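You operate a simulated robot arm through the tools that you are given. There is no shell and no other tool. Be economical: measure what you need, move in short steps, check, and stop when the job is done.

You are at the controls of a simulated two-armed robot. One attempt, no reset.

## Task
Carry the steel stand with both arms and set it on the middle of the grey table.

It is judged by the outcome, as a careful person would: the job done as asked, and still so three seconds after it is handed in. It fails if anything else is knocked over, pushed out of place, dropped, spilled or broken.

## Robot
Two 7-joint arms with two-finger parallel grippers on one trunk, on a base that drives. Base frame: it is fixed to the floor where the robot stands at the start and does not move with it; the origin is under the middle of the robot, x ahead of it, y to its left, z up. Lengths are in m, angles in degrees, forces in N, time in s.
The left shoulder is at the start at [0.069, 0.182, 1.111], the right one opposite. With the tool pointing down near the work surface each hand reaches from about 0.28 to 0.74 m from the robot's upright axis, wherever it stands, measured 20 degrees to its own side. Places, roughly: middle of the grey table [0.1, -2, 0.8]. Payload 3.91 kg a hand.
The TCP of each hand is the grasp point between the finger pads, 0.03 m short of the fingertips. In the tool frame z runs along the fingers and y along their closing line. The gripper opens to 0.11 m. The fingers are 0.02 m wide and 0.01 m thick; the gripper's body (0.048 by 0.112 m) begins 0.055 m behind the TCP.
Orientation is told as [roll, pitch, yaw] about the base's x, y, z axes, in that order, counted from this pose: with the fingers straight down and closing along the base's y, the tool's x points along the base's -x, its y along +y and its z along -z.

## Interface
- The arms move only by the tool play_rows. It takes "left_deltas", "right_deltas" or both (then of equal length, played together; a hand with none holds still); each is a list of rows, each a list of 7 numbers: the shift along the tool's x, y, z in m, then the turn, a rotation vector about the tool's x, y, z in degrees, then the finger opening in m, from 0 to 0.11. In form: [[x, y, z, rx, ry, rz, gripper], ...]. A call has 1 to 12 rows; each row is the pose to reach, as a shift and turn from the pose commanded when the call began, along the tool's axes at that moment. A row lasts 0.2 s, in which the tool goes at most 0.05 m and 8.6 degrees; a call with a longer step from one row to the next is refused whole, and so is a gripper value outside its range. A pose out of reach is approached as far as the arm can. The call stops where the force on the tool passes 40 N (or 10 N more than at its start, if that is more) or the arm is blocked; 0.2 s more then pass. Each finger travels about 0.072 m/s and halts on what it meets, pressing with about 38 N; the grip force reading is that of the motor and also rises with nothing between the fingers. The clock runs only during rows and for 0.2 s after the last one: add rows that repeat a pose to give the fingers time. It gives the time, the measured TCP pose, the force on the tool (base axes), the opening and the grip force at its end, in the units of the frame above (readings bear some noise), with the torque about the TCP (base axes, N m) and any sound that the robot's microphone picked up.
- Cameras (640 x 400 px; columns grow to the right, rows downward): "scene" is now at [0.2012, -0.0303, 1.2976]; the picture's right is [-0.33, -0.94, 0.00], its down [-0.64, 0.22, -0.73] and it looks along [0.69, -0.24, -0.68] (base axes); focal length 214 px, centre (320, 200). "left" rides on the left gripper at [0.072, -0.017, -0.103] in its tool frame; the picture's right is [0.23, 0.97, 0.00], its down [-0.76, 0.18, -0.62] and it looks along [-0.61, 0.14, 0.78] (tool axes); focal length 222 px, centre (320, 200). "right" rides on the right gripper at [0.072, 0.017, -0.103] in its tool frame; the picture's right is [-0.23, 0.97, 0.00], its down [-0.76, -0.18, -0.62] and it looks along [-0.61, -0.14, 0.78] (tool axes); focal length 222 px, centre (320, 200).
- snapshot(camera): a new picture of that camera. The clock stands still meanwhile.
- lift_body(by): slides the trunk up (or, below 0, down) by that many m; the arms and the scene camera ride with it, the base frame stays. It gives what a move gives, with no picture.
- roll_base(legs): drives the robot by 1 to 6 legs, each [ahead, left, turn to the left] in m, m and degrees, along the robot's own axes; the way and the turn of a leg run together, so that a leg with both is an arc; at most 1.5 m and 180 degrees a leg. The arms and the cameras ride along, it lands a little off, and it stops where it bumps. It gives what a move gives.
- turn_head(pan, tilt): turns the head with the scene camera to pan (to the left, within 80 degrees either way) and tilt (down, from -29 to 69), counted from straight ahead of the robot. It gives what a move gives.
- measure_at(camera, pixels): there is no depth. For up to 12 entries [column, row, z] of the newest picture of that camera ("zoom" is the newest enlarged one), the place [x, y] in the base frame at which the ray of that pixel passes the height z, good to about 0.003 m, but the place of the scene camera against the robot may be out by one fixed shift of up to 0.012 m in any direction. The clock stands still meanwhile.
- enlarge(camera, box): a new picture of the part [left, top, right, bottom] of that camera's present view, enlarged. The clock stands still meanwhile.
- hand_in(): hands the job in; it is judged then, once.

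Work in short steps. Measure before you move; look again where a grasp or a placing could have gone wrong, and mend it. You have 80 turns and 70 pictures in all, those below and enlarged ones among them. Open the grippers and draw the arms clear of the work before you hand the job in, unless the task says otherwise; then end with one line.

The tools are called by a JSON object that holds its "api" and its "payload". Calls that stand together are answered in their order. play_rows: Moves the arms, as the interface text tells. Its arguments: {"type":"object","properties":{"left_deltas":{"type":"array","items":{"type":"array","items":{"type":"number"}}},"right_deltas":{"type":"array","items":{"type":"array","items":{"type":"number"}}}},"required":[]} The other tools are called the same way: lift_body (by) slides the trunk up or down; roll_base (legs) drives the base; turn_head (pan, tilt) turns the head that bears the scene camera; snapshot (camera) takes a picture; measure_at (camera, pixels) gives the place at which the rays of pixels pass given heights; enlarge (camera, box) takes an enlarged picture of a part of a camera's view; hand_in () hands the job in.

At the start:

```text
time_s: 0.0
left_ee_pos: [0.4314, 0.0023, 1.1523]
left_tool_rot: [0.0, 0.0, 0.2]
left_ft_force: [-1.4, -0.4, 0.8]
left_wrist_torque: [-0.01, -0.03, 0.01]
left_gripper_width: 0.1097
left_gripper_force: 0.0
right_ee_pos: [0.3859, -0.3665, 1.0857]
right_tool_rot: [0.0, 0.0, 0.0]
right_ft_force: [0.3, 0.1, 0.4]
right_wrist_torque: [0.04, -0.01, 0.02]
right_gripper_width: 0.1098
right_gripper_force: 0.0
trunk travel left (down, up): [-0.375, 0.139]
robot x, y, heading: [0.0027, 0.0018, 0.2]
head pan, tilt: [-19.1, 43.0]
```

scene: 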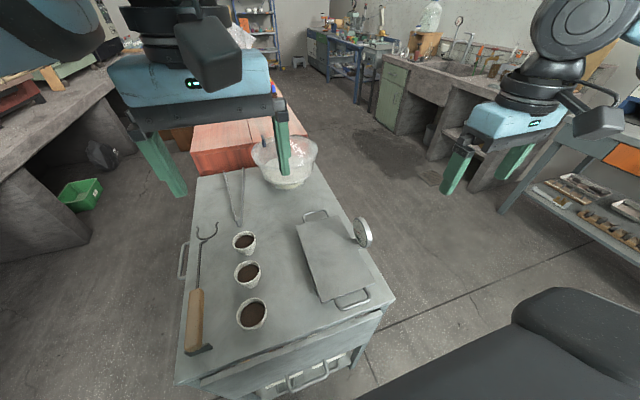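
right: 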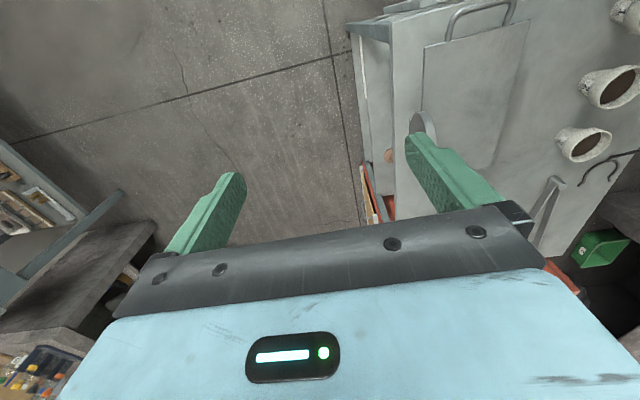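
left: 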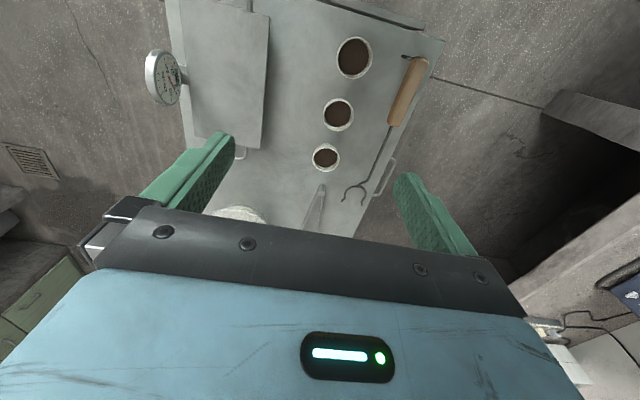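

The scene shows a flat steel plate with handles at both ends (about px 315,212 and 352,300), and a dial near px 362,232. I'll look closer.

{"api": "enlarge", "payload": {"camera": "scene", "box": [260, 180, 420, 330]}}

{"api": "enlarge", "payload": {"camera": "left", "box": [120, 0, 300, 180]}}

{"api": "enlarge", "payload": {"camera": "right", "box": [330, 0, 550, 210]}}

```text
2.67 times, centred on (340, 255) of scene
```

zoom: 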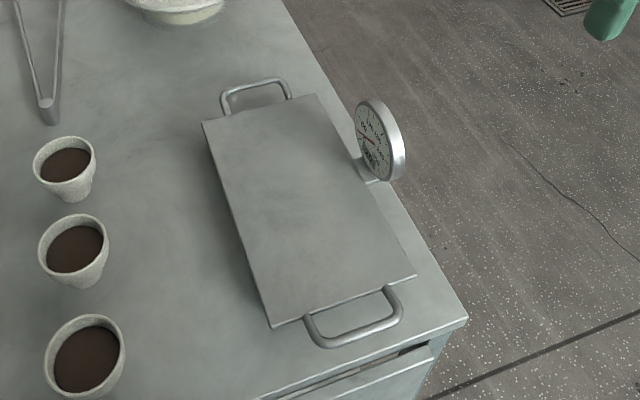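

```text
2.22 times, centred on (210, 90) of left
```

zoom: 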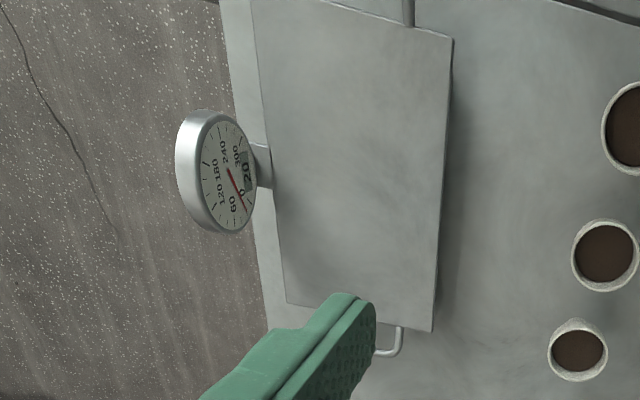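

```text
1.90 times, centred on (440, 105) of right
```

zoom: 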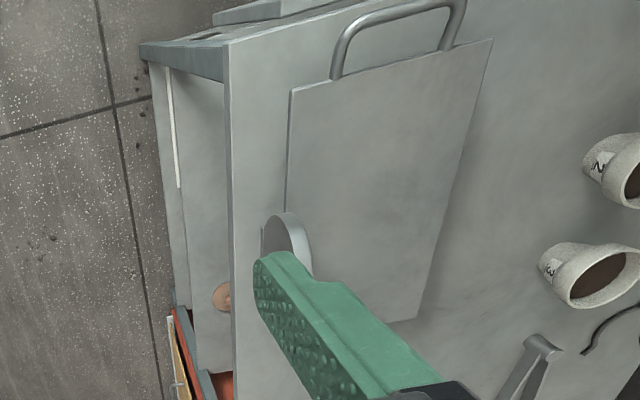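

I measure the plate corners and handles in both scene and left views at several heights, to triangulate.

{"api": "measure_at", "payload": {"camera": "scene", "pixels": [[295.8, 225.8, 0.75], [295.8, 225.8, 0.85], [338.5, 215.3, 0.75], [338.5, 215.3, 0.85], [376, 283.5, 0.75], [376, 283.5, 0.85], [301.3, 302.6, 0.75], [301.3, 302.6, 0.85], [315.7, 212, 0.8], [353.9, 307.4, 0.8], [395, 295, 0.75], [395, 295, 0.85]]}}

{"api": "measure_at", "payload": {"camera": "left", "pixels": [[269.9, 17, 0.75], [269.9, 17, 0.85], [260.9, 149, 0.75], [260.9, 149, 0.85], [195.1, 135, 0.75], [195.1, 135, 0.85]]}}

{"api": "snapshot", "payload": {"camera": "right"}}

```text
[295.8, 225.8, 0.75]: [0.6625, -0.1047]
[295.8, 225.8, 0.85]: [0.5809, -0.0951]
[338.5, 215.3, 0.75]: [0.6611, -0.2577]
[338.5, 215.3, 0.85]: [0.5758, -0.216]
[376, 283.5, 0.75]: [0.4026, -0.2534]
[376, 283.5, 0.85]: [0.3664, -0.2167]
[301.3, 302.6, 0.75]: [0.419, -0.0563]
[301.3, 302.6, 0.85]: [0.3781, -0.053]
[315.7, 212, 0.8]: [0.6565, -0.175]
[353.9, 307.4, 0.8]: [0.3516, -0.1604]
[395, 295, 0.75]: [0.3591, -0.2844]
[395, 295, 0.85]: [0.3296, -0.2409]
```

```text
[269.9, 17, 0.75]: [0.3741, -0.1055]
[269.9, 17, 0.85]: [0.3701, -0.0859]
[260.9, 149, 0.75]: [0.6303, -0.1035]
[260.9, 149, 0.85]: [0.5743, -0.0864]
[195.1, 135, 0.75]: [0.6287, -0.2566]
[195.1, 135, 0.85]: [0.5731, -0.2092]
```

```text
63 pictures are left
```

right: 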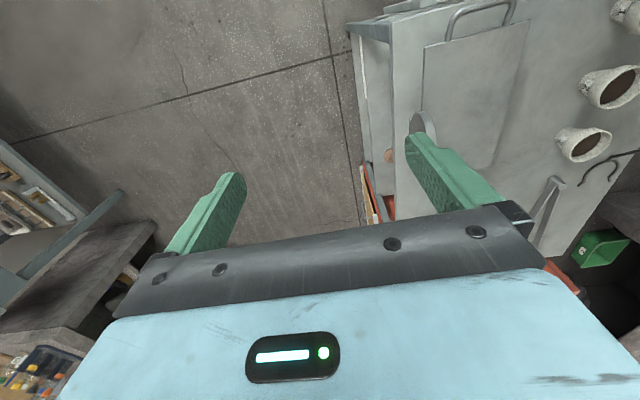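

Fixing one corner (it's px 321.3,302.6); I triangulate with the right hand camera too.

{"api": "measure_at", "payload": {"camera": "right", "pixels": [[531.6, 19.7, 0.75], [531.6, 19.7, 0.85], [424.2, 47.6, 0.75], [424.2, 47.6, 0.85], [490, 168, 0.75], [490, 168, 0.85], [601, 110, 0.75], [601, 110, 0.85]]}}

{"api": "measure_at", "payload": {"camera": "scene", "pixels": [[321.3, 302.6, 0.75], [321.3, 302.6, 0.85], [252, 327, 0.75], [252, 327, 0.85]]}}

{"api": "snapshot", "payload": {"camera": "left"}}

```text
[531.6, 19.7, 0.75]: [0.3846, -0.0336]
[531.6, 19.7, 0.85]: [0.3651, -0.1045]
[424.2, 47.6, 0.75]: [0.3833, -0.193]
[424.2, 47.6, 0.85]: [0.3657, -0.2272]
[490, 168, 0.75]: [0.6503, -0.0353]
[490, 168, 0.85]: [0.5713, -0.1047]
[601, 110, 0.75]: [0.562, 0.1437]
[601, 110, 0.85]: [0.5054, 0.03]
```

```text
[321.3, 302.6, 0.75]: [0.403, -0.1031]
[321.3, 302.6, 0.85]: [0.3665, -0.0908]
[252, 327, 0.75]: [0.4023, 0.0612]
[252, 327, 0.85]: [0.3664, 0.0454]
```

```text
62 pictures are left
```

left: 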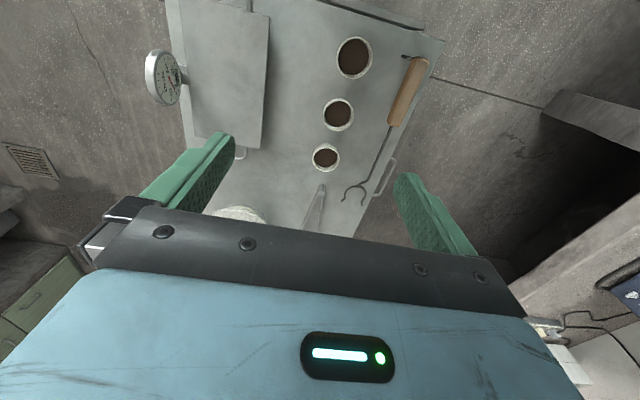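

Plate triangulates to top z≈0.829, x 0.370–0.587, y −0.220…−0.090; handles stick out at −x and +x ends. I now look toward the grey table on the right.

{"api": "turn_head", "payload": {"pan": -80, "tilt": 25}}

{"api": "snapshot", "payload": {"camera": "scene"}}

{"api": "turn_head", "payload": {"pan": -40, "tilt": 60}}

{"api": "snapshot", "payload": {"camera": "scene"}}

```text
time_s: 1.3
left_ee_pos: [0.4324, 0.002, 1.1512]
left_tool_rot: [0.0, 0.1, 0.1]
left_ft_force: [-0.6, -0.6, -0.8]
left_wrist_torque: [0.01, -0.01, 0.0]
left_gripper_width: 0.1101
left_gripper_force: 0.0
right_ee_pos: [0.3861, -0.3666, 1.0872]
right_tool_rot: [0.0, 0.0, 0.1]
right_ft_force: [0.4, -0.4, -0.2]
right_wrist_torque: [0.01, 0.01, 0.03]
right_gripper_width: 0.1101
right_gripper_force: 0.0
trunk travel left (down, up): [-0.375, 0.139]
robot x, y, heading: [-0.0026, 0.0026, 0.1]
head pan, tilt: [-80.0, 25.0]
```

```text
61 pictures are left
```

scene: 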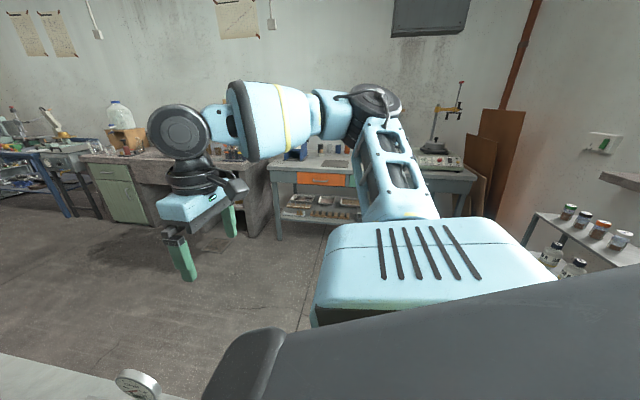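

```text
time_s: 2.4
left_ee_pos: [0.4331, 0.0026, 1.1512]
left_tool_rot: [-0.1, 0.0, 0.0]
left_ft_force: [-0.6, -0.4, -0.2]
left_wrist_torque: [-0.04, 0.02, -0.01]
left_gripper_width: 0.11
left_gripper_force: 0.1
right_ee_pos: [0.3858, -0.3671, 1.0864]
right_tool_rot: [0.0, 0.1, 0.0]
right_ft_force: [-0.4, 1.3, 0.6]
right_wrist_torque: [0.02, 0.03, -0.02]
right_gripper_width: 0.1098
right_gripper_force: 0.1
trunk travel left (down, up): [-0.375, 0.139]
robot x, y, heading: [0.0011, 0.0006, 0.1]
head pan, tilt: [-40.0, 60.0]
```

```text
60 pictures are left
```

scene: 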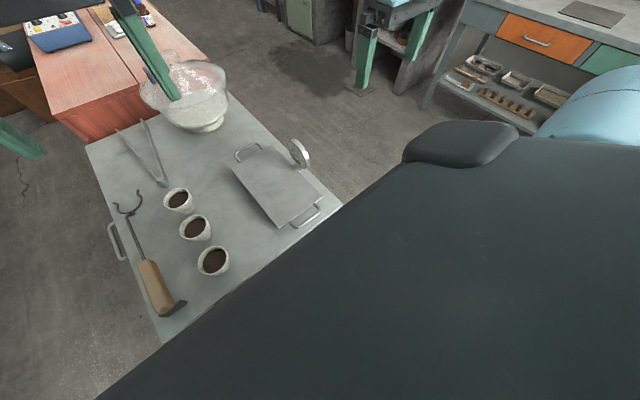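

The cart's right side is free, so I'll stand there facing +y so the handles lie left and right of the robot. Back up, sidestep right, turn left 90°, then sidestep along the cart.

{"api": "roll_base", "payload": {"legs": [[-0.3, 0, 0], [0, -0.9, 0], [0, 0, 90], [0, -0.78, 0]]}}

{"api": "turn_head", "payload": {"pan": 0, "tilt": 50}}

{"api": "snapshot", "payload": {"camera": "scene"}}

```text
time_s: 22.9
left_ee_pos: [0.4731, -0.4406, 1.1518]
left_tool_rot: [0.1, 0.0, 90.7]
left_ft_force: [0.3, -0.1, 0.7]
left_wrist_torque: [-0.02, 0.02, 0.02]
left_gripper_width: 0.1102
left_gripper_force: 0.1
right_ee_pos: [0.8426, -0.4826, 1.0854]
right_tool_rot: [-0.1, -0.1, 90.6]
right_ft_force: [0.3, -0.4, 0.1]
right_wrist_torque: [0.0, 0.02, 0.04]
right_gripper_width: 0.1099
right_gripper_force: 0.1
trunk travel left (down, up): [-0.375, 0.139]
robot x, y, heading: [0.4848, -0.8736, 90.5]
head pan, tilt: [-40.0, 60.0]
```

```text
time_s: 23.9
left_ee_pos: [0.4747, -0.4417, 1.1521]
left_tool_rot: [0.0, -0.1, 90.8]
left_ft_force: [0.7, -0.2, 0.1]
left_wrist_torque: [0.0, 0.01, 0.03]
left_gripper_width: 0.1099
left_gripper_force: 0.2
right_ee_pos: [0.8426, -0.4826, 1.0867]
right_tool_rot: [0.0, 0.0, 90.6]
right_ft_force: [0.5, 0.7, -0.2]
right_wrist_torque: [0.03, 0.01, 0.0]
right_gripper_width: 0.1099
right_gripper_force: 0.0
trunk travel left (down, up): [-0.375, 0.139]
robot x, y, heading: [0.4783, -0.8736, 90.5]
head pan, tilt: [0.0, 50.0]
```

```text
59 pictures are left
```

scene: 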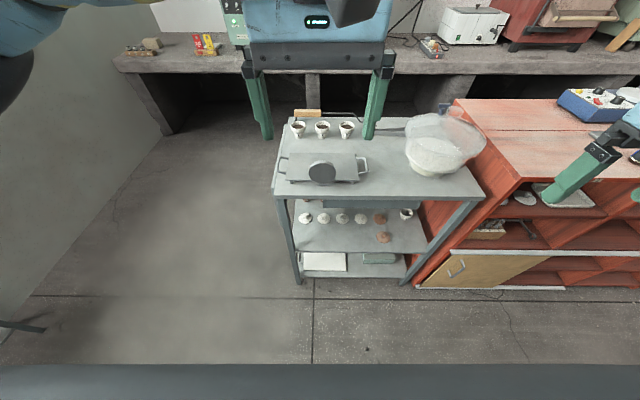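

Good clear view. I zoom on the stand from this side, then advance 0.22 m.

{"api": "enlarge", "payload": {"camera": "scene", "box": [264, 130, 392, 210]}}

{"api": "roll_base", "payload": {"legs": [[0.22, 0, 0]]}}

{"api": "snapshot", "payload": {"camera": "scene"}}

{"api": "snapshot", "payload": {"camera": "left"}}

{"api": "snapshot", "payload": {"camera": "right"}}

```text
5.00 times, centred on (328, 170) of scene
```

zoom: 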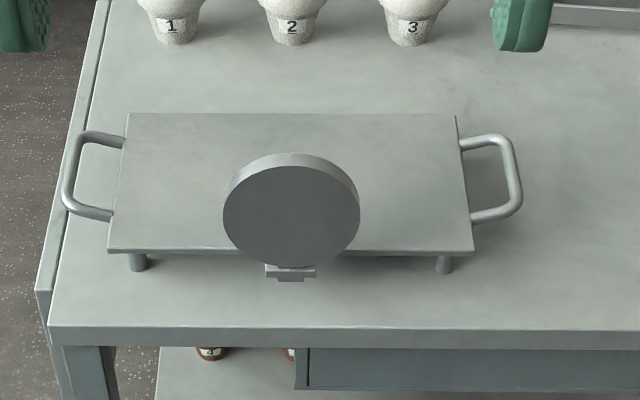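

```text
time_s: 25.6
left_ee_pos: [0.4737, -0.2228, 1.1516]
left_tool_rot: [0.0, -0.1, 90.5]
left_ft_force: [0.0, 1.0, 0.5]
left_wrist_torque: [-0.02, 0.02, 0.0]
left_gripper_width: 0.1102
left_gripper_force: 0.1
right_ee_pos: [0.8425, -0.2677, 1.0864]
right_tool_rot: [0.1, 0.0, 90.4]
right_ft_force: [0.3, 0.4, -0.4]
right_wrist_torque: [-0.04, 0.01, -0.01]
right_gripper_width: 0.1101
right_gripper_force: 0.0
trunk travel left (down, up): [-0.375, 0.139]
robot x, y, heading: [0.4769, -0.6531, 90.7]
head pan, tilt: [0.0, 50.0]
```

```text
57 pictures are left
```

scene: 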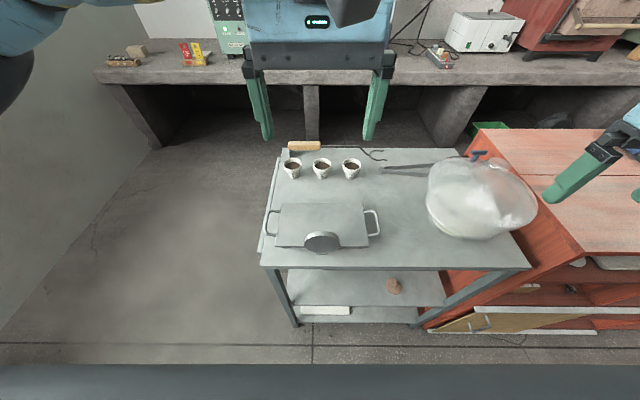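

```text
56 pictures are left
```

left: 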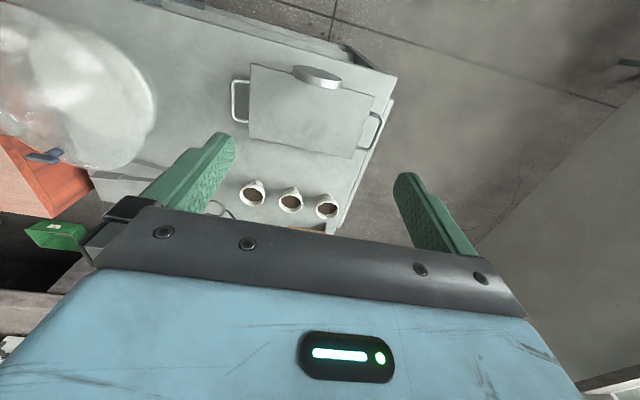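

```text
55 pictures are left
```

right: 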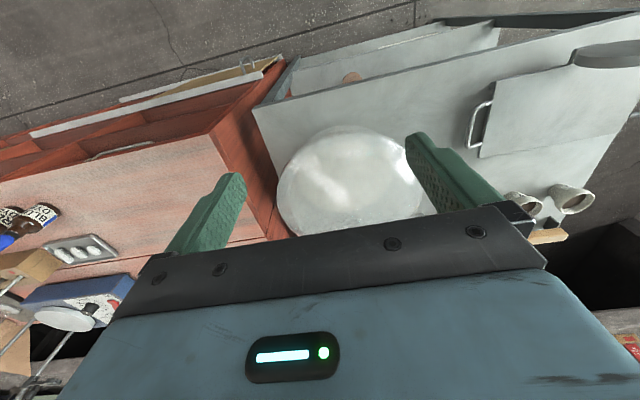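

Both wrist cameras see the +x handle; I enlarge to triangulate handle bar and cart top heights.

{"api": "enlarge", "payload": {"camera": "left", "box": [220, 50, 400, 162]}}

{"api": "measure_at", "payload": {"camera": "left", "pixels": [[396, 76, 0.76], [396, 76, 0.82]]}}

{"api": "enlarge", "payload": {"camera": "right", "box": [440, 20, 640, 145]}}

{"api": "enlarge", "payload": {"camera": "scene", "box": [256, 195, 384, 275]}}

```text
3.56 times, centred on (310, 106) of left
```

zoom: 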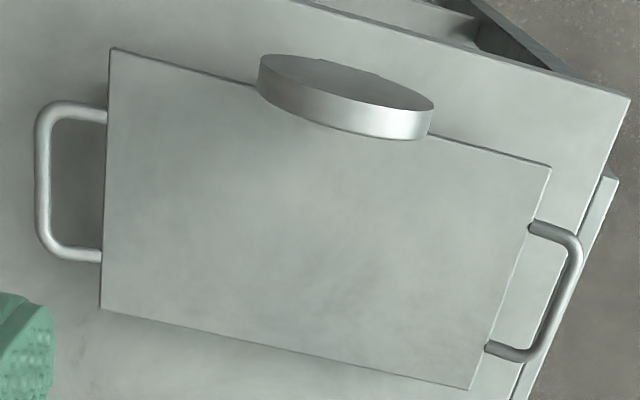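

```text
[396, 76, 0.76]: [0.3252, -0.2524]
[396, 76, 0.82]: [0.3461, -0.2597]
```

```text
3.20 times, centred on (540, 82) of right
```

zoom: 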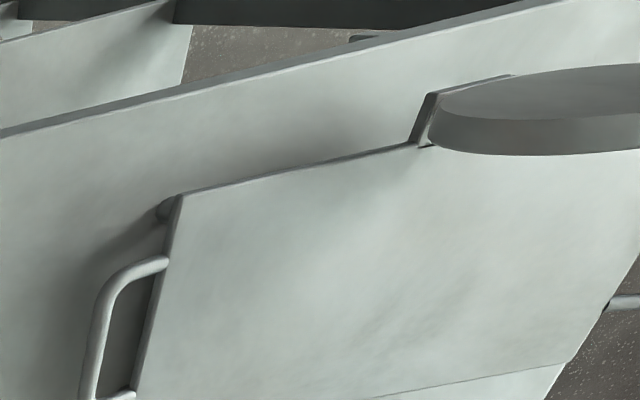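

```text
5.00 times, centred on (320, 235) of scene
```

zoom: 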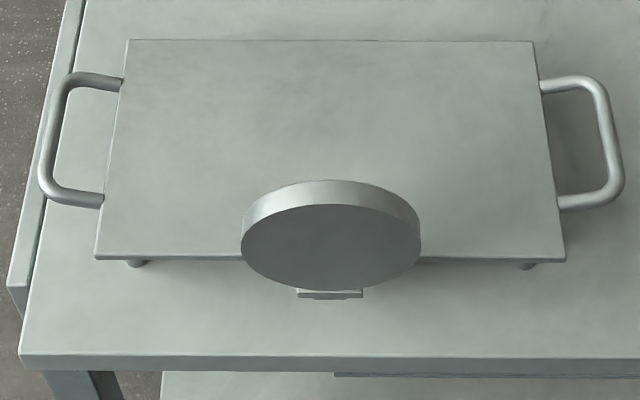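

Measuring handle bars and cart front edge in both hand cameras.

{"api": "measure_at", "payload": {"camera": "left", "pixels": [[232.2, 101.8, 0.78], [232.2, 101.8, 0.83], [350.7, 63.3, 0.76], [350.7, 63.3, 0.82], [379.2, 124.5, 0.78], [379.2, 124.5, 0.83], [238.5, 77.5, 0.82], [237, 121, 0.82], [340.8, 59, 0.76], [340.8, 59, 0.8]]}}

{"api": "measure_at", "payload": {"camera": "right", "pixels": [[471.2, 119.5, 0.78], [471.2, 119.5, 0.83], [518, 43.6, 0.76], [518, 43.6, 0.82], [496.6, 143, 0.829], [496, 81, 0.829]]}}

{"api": "measure_at", "payload": {"camera": "scene", "pixels": [[379.5, 225, 0.8], [379.5, 225, 0.83], [266, 223, 0.8], [266, 223, 0.83], [260, 266.4, 0.77], [260, 266.4, 0.8], [275.5, 246.5, 0.829], [368.8, 247, 0.829], [281.5, 203, 0.829], [362.5, 203, 0.829]]}}

```text
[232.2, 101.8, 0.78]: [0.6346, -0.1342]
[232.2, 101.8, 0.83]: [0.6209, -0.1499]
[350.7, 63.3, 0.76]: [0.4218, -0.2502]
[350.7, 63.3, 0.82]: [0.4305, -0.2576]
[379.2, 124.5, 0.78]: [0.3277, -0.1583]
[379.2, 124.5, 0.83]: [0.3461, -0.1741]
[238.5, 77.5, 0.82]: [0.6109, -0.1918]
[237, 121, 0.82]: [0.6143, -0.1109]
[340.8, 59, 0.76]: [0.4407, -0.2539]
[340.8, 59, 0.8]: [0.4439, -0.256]
```

```text
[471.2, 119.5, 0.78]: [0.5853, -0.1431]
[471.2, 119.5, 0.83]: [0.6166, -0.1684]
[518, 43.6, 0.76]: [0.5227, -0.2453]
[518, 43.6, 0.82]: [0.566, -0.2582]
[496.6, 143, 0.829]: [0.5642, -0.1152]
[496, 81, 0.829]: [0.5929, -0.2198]
```

```text
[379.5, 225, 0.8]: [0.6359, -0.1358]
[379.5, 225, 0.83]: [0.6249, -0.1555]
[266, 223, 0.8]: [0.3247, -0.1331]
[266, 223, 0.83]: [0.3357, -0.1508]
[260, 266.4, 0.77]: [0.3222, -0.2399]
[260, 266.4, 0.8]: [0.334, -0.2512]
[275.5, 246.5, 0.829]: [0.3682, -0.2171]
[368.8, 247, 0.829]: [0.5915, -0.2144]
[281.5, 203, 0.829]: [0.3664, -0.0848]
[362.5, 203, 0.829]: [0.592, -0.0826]
```

+x bar is near x≈0.62, −x bar near x≈0.346, both z≈0.83, y≈−0.155, gap to plate ≈0.027. I check the bowl's extents, then move both hands above the handles at z≈1.02 with a narrow opening.

{"api": "measure_at", "payload": {"camera": "scene", "pixels": [[425, 205, 0.85], [425, 205, 0.95], [480, 240, 0.79], [538, 205, 0.87]]}}

{"api": "play_rows", "payload": {"left_deltas": [[-0.011, 0.021, 0.022, 0, 0, 0, 0.09], [-0.023, 0.043, 0.044, 0, 0, 0, 0.07], [-0.034, 0.064, 0.066, 0, 0, 0, 0.05], [-0.045, 0.085, 0.088, 0, 0, 0, 0.03], [-0.057, 0.107, 0.11, 0, 0, 0, 0.022], [-0.068, 0.128, 0.132, 0, 0, 0, 0.022], [-0.068, 0.128, 0.132, 0, 0, 0, 0.022]], "right_deltas": [[-0.019, 0.037, 0.011, 0, 0, 0, 0.09], [-0.038, 0.074, 0.022, 0, 0, 0, 0.07], [-0.057, 0.112, 0.033, 0, 0, 0, 0.05], [-0.075, 0.149, 0.044, 0, 0, 0, 0.03], [-0.094, 0.186, 0.055, 0, 0, 0, 0.022], [-0.113, 0.223, 0.066, 0, 0, 0, 0.022], [-0.113, 0.223, 0.066, 0, 0, 0, 0.022]]}}

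{"api": "snapshot", "payload": {"camera": "left"}}

{"api": "snapshot", "payload": {"camera": "right"}}

{"api": "snapshot", "payload": {"camera": "scene"}}

```text
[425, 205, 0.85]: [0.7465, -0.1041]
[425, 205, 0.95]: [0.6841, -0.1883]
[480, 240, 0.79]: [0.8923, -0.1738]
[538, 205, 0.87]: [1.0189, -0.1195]
```

```text
time_s: 27.2
left_ee_pos: [0.3461, -0.1564, 1.0207]
left_tool_rot: [0.0, -0.1, 90.6]
left_ft_force: [0.3, 0.1, -0.2]
left_wrist_torque: [0.01, 0.02, 0.01]
left_gripper_width: 0.0221
left_gripper_force: 0.0
right_ee_pos: [0.6197, -0.1584, 1.0219]
right_tool_rot: [0.0, 0.0, 90.3]
right_ft_force: [-0.2, -0.2, -0.4]
right_wrist_torque: [0.03, 0.0, -0.01]
right_gripper_width: 0.0222
right_gripper_force: 0.0
trunk travel left (down, up): [-0.375, 0.139]
robot x, y, heading: [0.4786, -0.6532, 90.2]
head pan, tilt: [0.0, 50.0]
```

```text
51 pictures are left
```

left: 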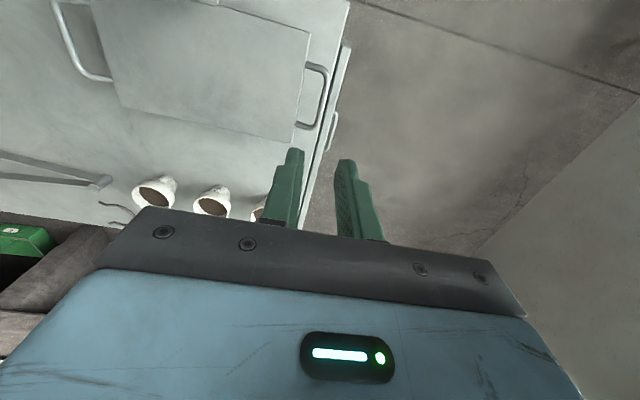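

```text
50 pictures are left
```

right: 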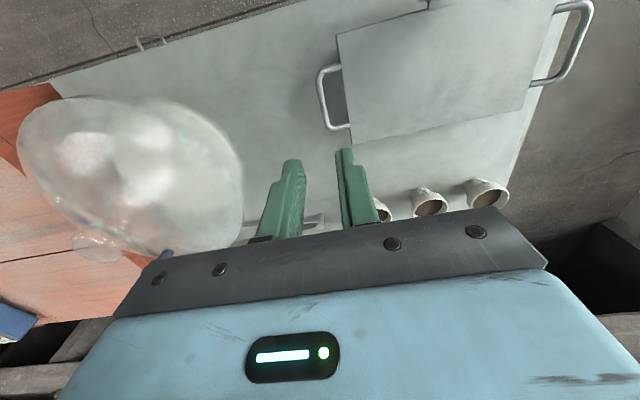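

```text
49 pictures are left
```

scene: 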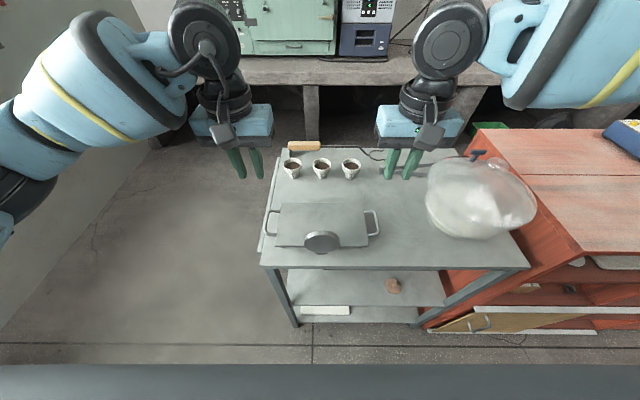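

Both hands are above the handles. I refine bar positions with both wrist views (left handle bar px left (325,95) / right (577,45); right handle bar px right (322,97) / left (71,45)).

{"api": "enlarge", "payload": {"camera": "left", "box": [270, 50, 366, 110]}}

{"api": "enlarge", "payload": {"camera": "right", "box": [290, 60, 386, 140]}}

{"api": "measure_at", "payload": {"camera": "left", "pixels": [[325, 95, 0.8], [325, 95, 0.83], [71, 45, 0.8], [71, 45, 0.83], [308, 30, 0.829], [295, 141, 0.829]]}}

{"api": "measure_at", "payload": {"camera": "right", "pixels": [[322, 97, 0.8], [322, 97, 0.83], [577, 45, 0.8], [577, 45, 0.83], [337, 34, 0.829], [351, 143, 0.829]]}}

```text
6.67 times, centred on (318, 80) of left
```

zoom: 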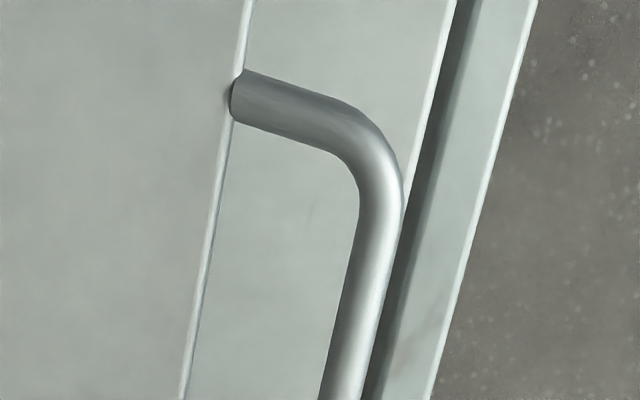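

```text
5.00 times, centred on (338, 100) of right
```

zoom: 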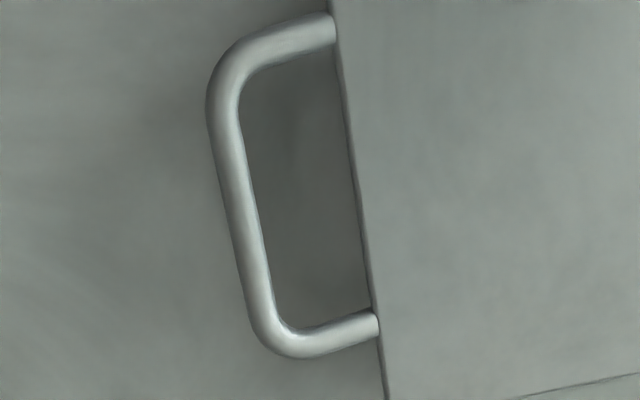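

```text
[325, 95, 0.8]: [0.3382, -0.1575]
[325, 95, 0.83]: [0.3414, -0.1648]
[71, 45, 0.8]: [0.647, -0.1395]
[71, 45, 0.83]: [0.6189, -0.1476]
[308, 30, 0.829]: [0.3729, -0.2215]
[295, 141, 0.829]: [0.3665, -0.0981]
```

```text
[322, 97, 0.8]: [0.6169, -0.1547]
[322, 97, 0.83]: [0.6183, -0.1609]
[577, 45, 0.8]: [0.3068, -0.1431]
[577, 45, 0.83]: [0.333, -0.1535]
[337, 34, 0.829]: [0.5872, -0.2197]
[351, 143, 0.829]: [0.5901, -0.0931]
```

Bars: left x≈0.342, right x≈0.618, z≈0.83. I correct x and descend to z≈0.89 to look before entering.

{"api": "play_rows", "payload": {"left_deltas": [[0, 0.004, 0.045, 0, 0, 0, 0.022], [0, 0.004, 0.09, 0, 0, 0, 0.022], [0, 0.004, 0.13, 0, 0, 0, 0.022], [0, 0.004, 0.13, 0, 0, 0, 0.022]], "right_deltas": [[0, 0.0015, 0.045, 0, 0, 0, 0.022], [0, 0.0015, 0.09, 0, 0, 0, 0.022], [0, 0.0015, 0.13, 0, 0, 0, 0.022], [0, 0.0015, 0.13, 0, 0, 0, 0.022]]}}

{"api": "snapshot", "payload": {"camera": "left"}}

{"api": "snapshot", "payload": {"camera": "right"}}

{"api": "enlarge", "payload": {"camera": "scene", "box": [240, 160, 400, 270]}}

```text
time_s: 28.2
left_ee_pos: [0.3415, -0.1557, 0.8897]
left_tool_rot: [0.0, -0.1, 90.5]
left_ft_force: [0.0, 0.5, 0.2]
left_wrist_torque: [-0.02, 0.02, 0.03]
left_gripper_width: 0.0221
left_gripper_force: 0.0
right_ee_pos: [0.6181, -0.1552, 0.8907]
right_tool_rot: [0.0, 0.0, 90.4]
right_ft_force: [0.1, -0.4, 1.0]
right_wrist_torque: [0.0, 0.0, 0.01]
right_gripper_width: 0.0221
right_gripper_force: 0.1
trunk travel left (down, up): [-0.375, 0.139]
robot x, y, heading: [0.4794, -0.6528, 90.3]
head pan, tilt: [0.0, 50.0]
```

```text
46 pictures are left
```

left: 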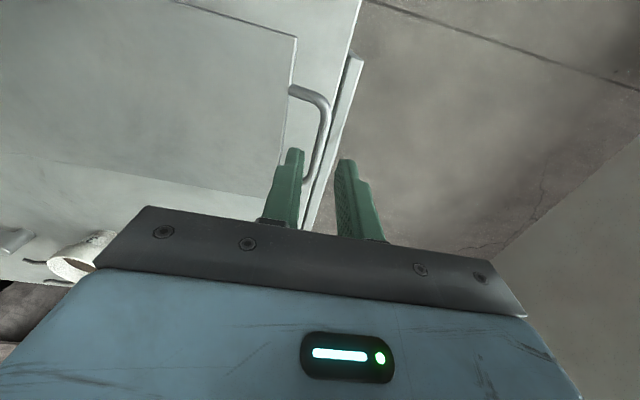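

```text
45 pictures are left
```

right: 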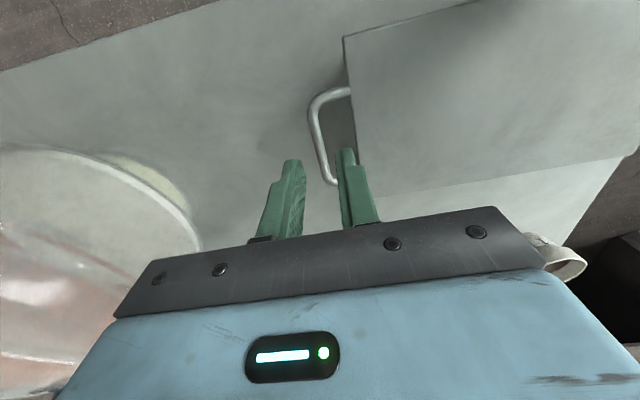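

```text
3.64 times, centred on (320, 215) of scene
```

zoom: 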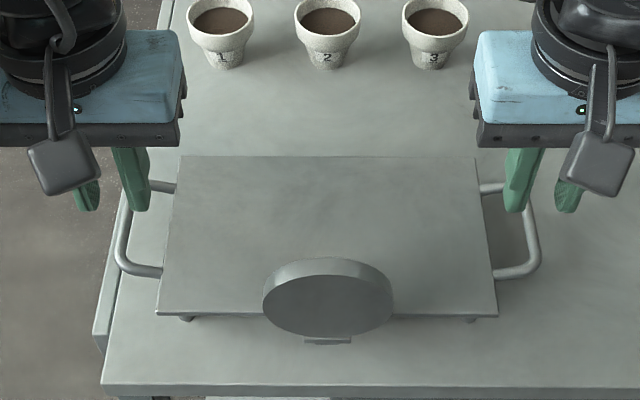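

The bars run between the fingers in both views; I verify x and handle y-extents at z=0.83.

{"api": "measure_at", "payload": {"camera": "left", "pixels": [[324, 130, 0.83], [297, 91, 0.83], [306, 183, 0.83], [290, 91, 0.83]]}}

{"api": "measure_at", "payload": {"camera": "right", "pixels": [[316, 130, 0.83], [340, 93, 0.83], [330, 182, 0.83], [350, 130, 0.83]]}}

```text
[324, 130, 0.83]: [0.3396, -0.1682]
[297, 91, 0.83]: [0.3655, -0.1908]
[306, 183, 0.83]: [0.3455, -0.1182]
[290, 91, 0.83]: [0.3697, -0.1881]
```

```text
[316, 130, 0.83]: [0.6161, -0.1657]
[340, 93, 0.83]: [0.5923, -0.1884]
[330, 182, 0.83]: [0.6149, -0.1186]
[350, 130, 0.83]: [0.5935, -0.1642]
```

Aligned within 2 mm. Descend straight to z≈0.843.

{"api": "play_rows", "payload": {"left_deltas": [[0, 0.001, 0.016, 0, 0, 0, 0.022], [0, 0.001, 0.032, 0, 0, 0, 0.022], [0, 0.001, 0.047, 0, 0, 0, 0.022], [0, 0.001, 0.047, 0, 0, 0, 0.022]], "right_deltas": [[0, 0.001, 0.016, 0, 0, 0, 0.022], [0, 0.001, 0.032, 0, 0, 0, 0.022], [0, 0.001, 0.047, 0, 0, 0, 0.022], [0, 0.001, 0.047, 0, 0, 0, 0.022]]}}

{"api": "enlarge", "payload": {"camera": "scene", "box": [240, 160, 400, 270]}}

{"api": "enlarge", "payload": {"camera": "right", "box": [240, 100, 400, 200]}}

{"api": "enlarge", "payload": {"camera": "left", "box": [240, 100, 400, 200]}}

```text
time_s: 29.2
left_ee_pos: [0.3406, -0.156, 0.8417]
left_tool_rot: [0.0, 0.0, 90.6]
left_ft_force: [0.6, 0.1, -0.5]
left_wrist_torque: [-0.02, -0.01, -0.02]
left_gripper_width: 0.0222
left_gripper_force: 0.1
right_ee_pos: [0.6177, -0.1546, 0.8442]
right_tool_rot: [0.1, -0.2, 90.4]
right_ft_force: [-0.4, -0.7, -0.1]
right_wrist_torque: [-0.01, 0.0, 0.01]
right_gripper_width: 0.0221
right_gripper_force: 0.1
trunk travel left (down, up): [-0.375, 0.139]
robot x, y, heading: [0.4778, -0.6555, 90.7]
head pan, tilt: [0.0, 50.0]
```

```text
3.64 times, centred on (320, 215) of scene
```

zoom: 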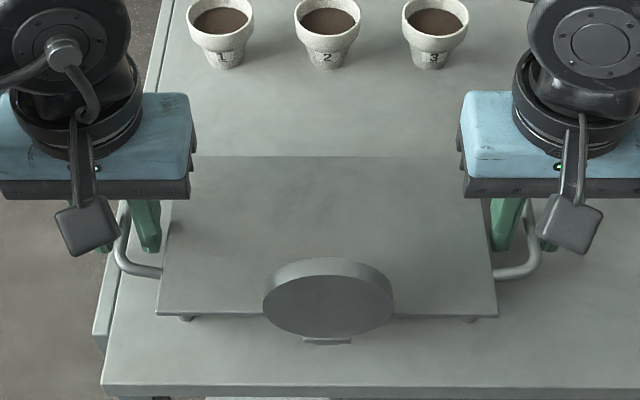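

```text
4.00 times, centred on (320, 150) of right
```

zoom: 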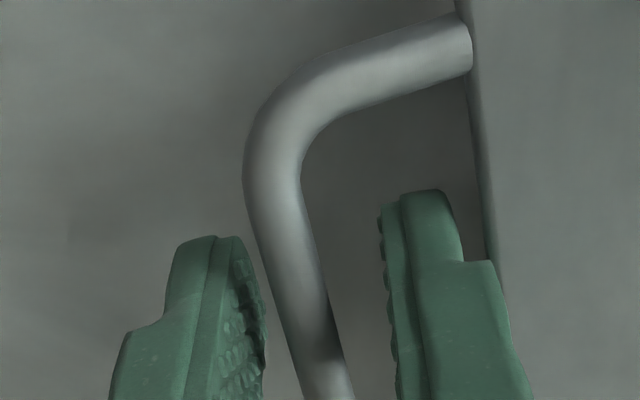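

```text
4.00 times, centred on (320, 150) of left
```

zoom: 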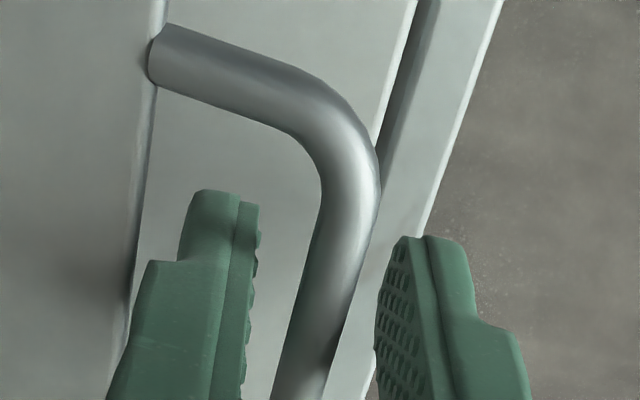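

Bars sit between the pads on both hands with no contact. Close both grippers.

{"api": "play_rows", "payload": {"left_deltas": [[0, 0, 0, 0, 0, 0, 0.012], [0, 0, 0, 0, 0, 0, 0.0], [0, 0, 0, 0, 0, 0, 0.0], [0, 0, 0, 0, 0, 0, 0.0]], "right_deltas": [[0, 0, 0, 0, 0, 0, 0.012], [0, 0, 0, 0, 0, 0, 0.0], [0, 0, 0, 0, 0, 0, 0.0], [0, 0, 0, 0, 0, 0, 0.0]]}}

```text
time_s: 30.2
left_ee_pos: [0.3426, -0.1573, 0.8409]
left_tool_rot: [-0.1, 0.0, 90.4]
left_ft_force: [7.8, -1.7, 0.7]
left_wrist_torque: [0.11, -0.05, 0.51]
left_gripper_width: 0.0076
left_gripper_force: 37.5
right_ee_pos: [0.6162, -0.1557, 0.8434]
right_tool_rot: [0.1, 0.1, 90.3]
right_ft_force: [-5.4, 0.9, -0.5]
right_wrist_torque: [-0.03, 0.05, -0.79]
right_gripper_width: 0.0077
right_gripper_force: 38.2
trunk travel left (down, up): [-0.375, 0.139]
robot x, y, heading: [0.4721, -0.6527, 90.5]
head pan, tilt: [0.0, 50.0]
```

Both hold the 7.6 mm bars. Lift together slowly by 3 cm.

{"api": "play_rows", "payload": {"left_deltas": [[0, 0, -0.005, 0, 0, 0, 0], [0, 0, -0.012, 0, 0, 0, 0], [0, 0, -0.02, 0, 0, 0, 0], [0, 0, -0.03, 0, 0, 0, 0], [0, 0, -0.03, 0, 0, 0, 0]], "right_deltas": [[0, 0, -0.005, 0, 0, 0, 0], [0, 0, -0.012, 0, 0, 0, 0], [0, 0, -0.02, 0, 0, 0, 0], [0, 0, -0.03, 0, 0, 0, 0], [0, 0, -0.03, 0, 0, 0, 0]]}}

{"api": "enlarge", "payload": {"camera": "scene", "box": [240, 160, 400, 270]}}

```text
time_s: 31.4
left_ee_pos: [0.3404, -0.1562, 0.8715]
left_tool_rot: [-0.1, -0.1, 90.5]
left_ft_force: [15.1, -1.2, -4.7]
left_wrist_torque: [-0.08, -0.1, 0.42]
left_gripper_width: 0.0074
left_gripper_force: 38.0
right_ee_pos: [0.615, -0.1557, 0.8723]
right_tool_rot: [0.1, 0.0, 90.6]
right_ft_force: [-15.1, 1.8, -4.8]
right_wrist_torque: [0.22, 0.12, -0.78]
right_gripper_width: 0.0077
right_gripper_force: 37.9
trunk travel left (down, up): [-0.375, 0.139]
robot x, y, heading: [0.4759, -0.6552, 90.4]
head pan, tilt: [0.0, 50.0]
```

```text
3.64 times, centred on (320, 215) of scene
```

zoom: 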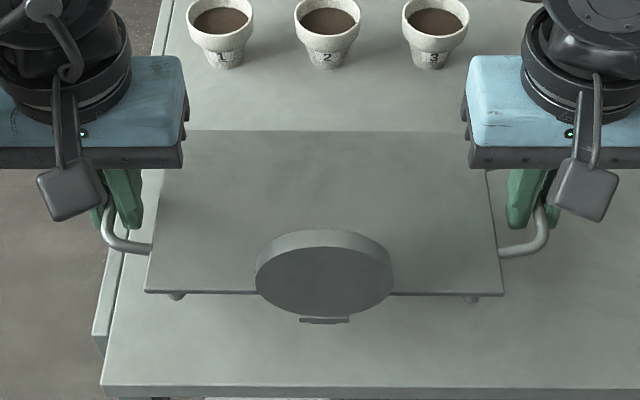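

It lifts level, dial attached (~1 kg). Relax the ~15 N stretching force by 1.5 mm per hand and lift 9 cm more.

{"api": "play_rows", "payload": {"left_deltas": [[0, -0.0015, -0.01, 0, 0, 0, 0], [0, -0.0015, -0.025, 0, 0, 0, 0], [0, -0.0015, -0.045, 0, 0, 0, 0], [0, -0.0015, -0.065, 0, 0, 0, 0], [0, -0.0015, -0.08, 0, 0, 0, 0], [0, -0.0015, -0.09, 0, 0, 0, 0], [0, -0.0015, -0.09, 0, 0, 0, 0]], "right_deltas": [[0, 0.0015, -0.01, 0, 0, 0, 0], [0, 0.0015, -0.025, 0, 0, 0, 0], [0, 0.0015, -0.045, 0, 0, 0, 0], [0, 0.0015, -0.065, 0, 0, 0, 0], [0, 0.0015, -0.08, 0, 0, 0, 0], [0, 0.0015, -0.09, 0, 0, 0, 0], [0, 0.0015, -0.09, 0, 0, 0, 0]]}}

{"api": "snapshot", "payload": {"camera": "scene"}}

```text
time_s: 33.0
left_ee_pos: [0.3402, -0.1554, 0.9626]
left_tool_rot: [-0.1, 0.0, 90.6]
left_ft_force: [1.7, -2.3, -4.1]
left_wrist_torque: [0.14, -0.02, 0.26]
left_gripper_width: 0.0076
left_gripper_force: 37.9
right_ee_pos: [0.6148, -0.1558, 0.9645]
right_tool_rot: [-0.1, 0.0, 90.4]
right_ft_force: [-1.9, 1.5, -5.9]
right_wrist_torque: [0.0, 0.05, -0.81]
right_gripper_width: 0.0078
right_gripper_force: 37.7
trunk travel left (down, up): [-0.375, 0.139]
robot x, y, heading: [0.479, -0.6545, 90.4]
head pan, tilt: [0.0, 50.0]
```

```text
39 pictures are left
```

scene: 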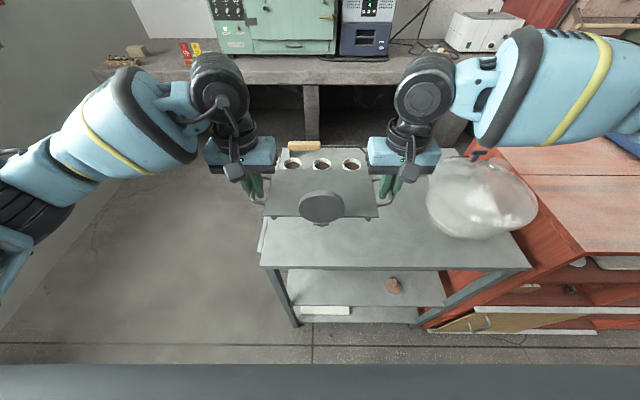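

Grip is steady (tension gone). I back off 0.3 m from the cart and turn right 90° over open floor, then look at the grey table.

{"api": "roll_base", "payload": {"legs": [[-0.3, 0, 0], [0, 0, -90]]}}

{"api": "turn_head", "payload": {"pan": -75, "tilt": 30}}

{"api": "snapshot", "payload": {"camera": "scene"}}

```text
time_s: 38.9
left_ee_pos: [0.9821, -0.8261, 0.9636]
left_tool_rot: [0.0, -0.1, -0.2]
left_ft_force: [-1.4, 12.8, -4.4]
left_wrist_torque: [0.12, 0.02, 0.26]
left_gripper_width: 0.0076
left_gripper_force: 38.4
right_ee_pos: [0.9796, -1.0995, 0.9621]
right_tool_rot: [0.0, 0.0, -0.4]
right_ft_force: [1.2, -12.0, -4.6]
right_wrist_torque: [-0.11, -0.11, -0.75]
right_gripper_width: 0.0078
right_gripper_force: 38.1
trunk travel left (down, up): [-0.375, 0.139]
robot x, y, heading: [0.4822, -0.9586, -0.4]
head pan, tilt: [0.0, 50.0]
```

```text
time_s: 40.4
left_ee_pos: [0.982, -0.8252, 0.9634]
left_tool_rot: [0.0, 0.0, -0.2]
left_ft_force: [-1.9, -1.6, -4.8]
left_wrist_torque: [-0.05, 0.03, 0.26]
left_gripper_width: 0.0075
left_gripper_force: 38.3
right_ee_pos: [0.9784, -1.1001, 0.963]
right_tool_rot: [0.0, 0.0, -0.4]
right_ft_force: [2.1, 1.6, -5.6]
right_wrist_torque: [-0.01, -0.18, -0.75]
right_gripper_width: 0.0078
right_gripper_force: 38.0
trunk travel left (down, up): [-0.375, 0.139]
robot x, y, heading: [0.479, -0.9579, -0.3]
head pan, tilt: [-75.0, 30.0]
```

```text
38 pictures are left
```

scene: 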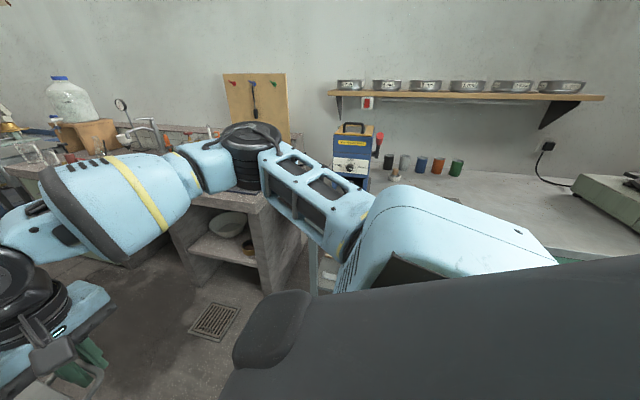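

The table's back has items (power box, cylinders, balance); there's a flat plate near the middle. I turn another 90° to face it while still well away.

{"api": "roll_base", "payload": {"legs": [[0, 0, -90]]}}

{"api": "turn_head", "payload": {"pan": 0, "tilt": 30}}

{"api": "snapshot", "payload": {"camera": "scene"}}

{"api": "turn_head", "payload": {"pan": -35, "tilt": 38}}

{"api": "snapshot", "payload": {"camera": "scene"}}

```text
time_s: 44.6
left_ee_pos: [0.6127, -1.4583, 0.9635]
left_tool_rot: [0.1, 0.0, -90.1]
left_ft_force: [-0.3, 1.9, -5.4]
left_wrist_torque: [-0.01, 0.01, 0.28]
left_gripper_width: 0.0079
left_gripper_force: 38.3
right_ee_pos: [0.3391, -1.4562, 0.9638]
right_tool_rot: [0.1, 0.0, -90.5]
right_ft_force: [-0.1, -1.9, -4.4]
right_wrist_torque: [-0.1, 0.0, -0.75]
right_gripper_width: 0.0079
right_gripper_force: 37.8
trunk travel left (down, up): [-0.375, 0.139]
robot x, y, heading: [0.4841, -0.9584, -90.3]
head pan, tilt: [-75.0, 30.0]
```

```text
time_s: 46.1
left_ee_pos: [0.6117, -1.4571, 0.9626]
left_tool_rot: [0.0, 0.0, -90.2]
left_ft_force: [-2.7, 1.5, -4.4]
left_wrist_torque: [-0.03, 0.04, 0.32]
left_gripper_width: 0.0076
left_gripper_force: 37.7
right_ee_pos: [0.3381, -1.455, 0.9636]
right_tool_rot: [0.0, 0.2, -90.4]
right_ft_force: [3.1, -1.3, -4.6]
right_wrist_torque: [-0.15, 0.02, -0.8]
right_gripper_width: 0.0075
right_gripper_force: 38.0
trunk travel left (down, up): [-0.375, 0.139]
robot x, y, heading: [0.4832, -0.9552, -90.2]
head pan, tilt: [0.0, 30.0]
```

```text
37 pictures are left
```

scene: 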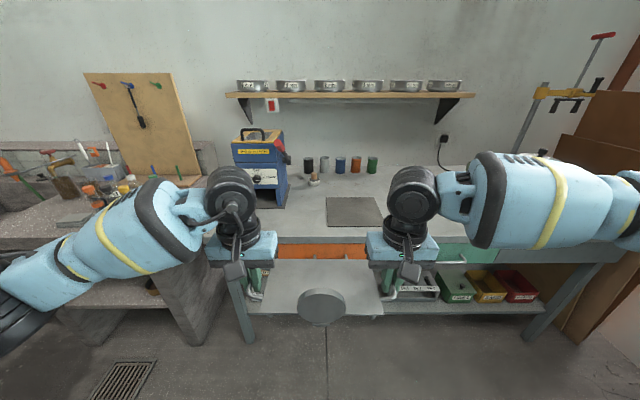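

```text
time_s: 47.1
left_ee_pos: [0.6124, -1.4579, 0.9629]
left_tool_rot: [0.0, 0.1, -90.2]
left_ft_force: [-2.0, 2.2, -5.0]
left_wrist_torque: [0.02, 0.05, 0.27]
left_gripper_width: 0.0074
left_gripper_force: 39.1
right_ee_pos: [0.3371, -1.4549, 0.9625]
right_tool_rot: [0.0, 0.1, -90.4]
right_ft_force: [1.9, -2.2, -5.1]
right_wrist_torque: [-0.12, 0.01, -0.78]
right_gripper_width: 0.0077
right_gripper_force: 38.1
trunk travel left (down, up): [-0.375, 0.139]
robot x, y, heading: [0.485, -0.9574, -90.2]
head pan, tilt: [-35.0, 38.0]
```

```text
36 pictures are left
```

scene: 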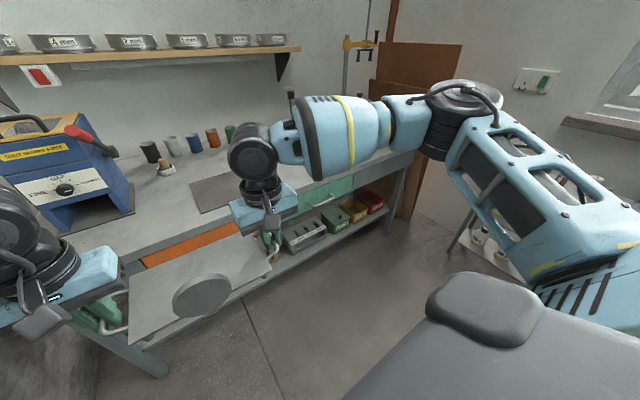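

Before sidestepping to x≈0.1 I check the shelf on the robot's right side for arm clearance.

{"api": "turn_head", "payload": {"pan": -78, "tilt": 35}}

{"api": "snapshot", "payload": {"camera": "scene"}}

```text
time_s: 48.2
left_ee_pos: [0.6121, -1.4588, 0.9625]
left_tool_rot: [-0.1, 0.1, -90.1]
left_ft_force: [-2.2, 1.3, -4.9]
left_wrist_torque: [-0.09, 0.02, 0.29]
left_gripper_width: 0.0076
left_gripper_force: 38.3
right_ee_pos: [0.3378, -1.4566, 0.9632]
right_tool_rot: [0.1, -0.1, -90.4]
right_ft_force: [2.3, -2.3, -4.3]
right_wrist_torque: [-0.04, -0.01, -0.77]
right_gripper_width: 0.0076
right_gripper_force: 38.5
trunk travel left (down, up): [-0.375, 0.139]
robot x, y, heading: [0.4795, -0.9571, -90.3]
head pan, tilt: [-78.0, 35.0]
```

```text
35 pictures are left
```

scene: 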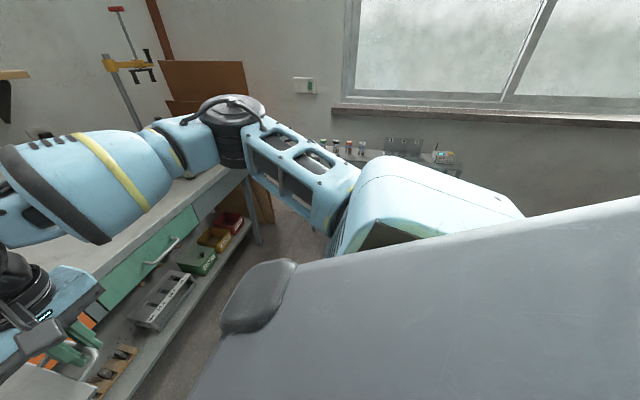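

{"api": "measure_at", "payload": {"camera": "scene", "pixels": [[360, 165, 0.8], [360, 165, 0.9], [260, 240, 0.0], [430, 155, 0.8], [245, 165, 0.8], [100, 278, 0.8]]}}

```text
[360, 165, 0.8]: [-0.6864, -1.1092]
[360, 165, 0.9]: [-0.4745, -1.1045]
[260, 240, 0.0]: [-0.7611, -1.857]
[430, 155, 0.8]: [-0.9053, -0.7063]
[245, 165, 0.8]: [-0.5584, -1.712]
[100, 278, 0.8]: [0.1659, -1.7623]
```

Shelf is beyond x≈−0.7; elbow would reach about −0.45, clear. Sidestep right 0.38 m.

{"api": "roll_base", "payload": {"legs": [[0, -0.38, 0]]}}

{"api": "turn_head", "payload": {"pan": 0, "tilt": 32}}

{"api": "snapshot", "payload": {"camera": "scene"}}

```text
time_s: 52.1
left_ee_pos: [0.2256, -1.4569, 0.9623]
left_tool_rot: [0.0, 0.1, -90.3]
left_ft_force: [-2.1, 1.8, -4.2]
left_wrist_torque: [-0.13, 0.02, 0.28]
left_gripper_width: 0.0075
left_gripper_force: 38.0
right_ee_pos: [-0.048, -1.4523, 0.9627]
right_tool_rot: [0.0, 0.1, -90.5]
right_ft_force: [2.4, -1.0, -5.1]
right_wrist_torque: [0.02, -0.04, -0.77]
right_gripper_width: 0.0077
right_gripper_force: 37.8
trunk travel left (down, up): [-0.375, 0.139]
robot x, y, heading: [0.0972, -0.9557, -90.3]
head pan, tilt: [-78.0, 35.0]
```

```text
time_s: 53.6
left_ee_pos: [0.2256, -1.4556, 0.9629]
left_tool_rot: [-0.1, 0.0, -90.4]
left_ft_force: [-3.1, 1.7, -4.5]
left_wrist_torque: [-0.02, 0.03, 0.29]
left_gripper_width: 0.0075
left_gripper_force: 37.7
right_ee_pos: [-0.0478, -1.4515, 0.9636]
right_tool_rot: [0.0, 0.0, -90.6]
right_ft_force: [1.9, -1.8, -5.6]
right_wrist_torque: [-0.16, 0.0, -0.76]
right_gripper_width: 0.0076
right_gripper_force: 38.0
trunk travel left (down, up): [-0.375, 0.139]
robot x, y, heading: [0.0949, -0.9502, -90.4]
head pan, tilt: [0.0, 32.0]
```

```text
34 pictures are left
```

scene: 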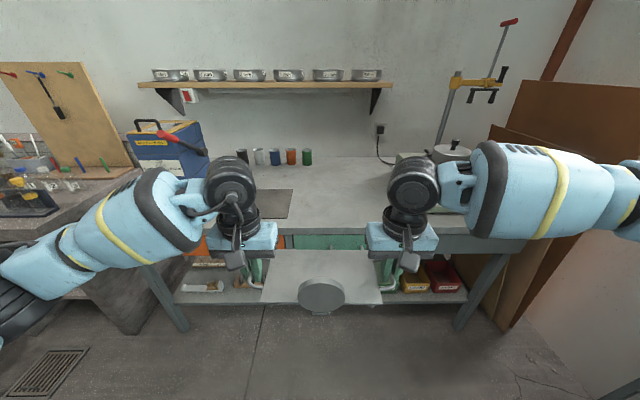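

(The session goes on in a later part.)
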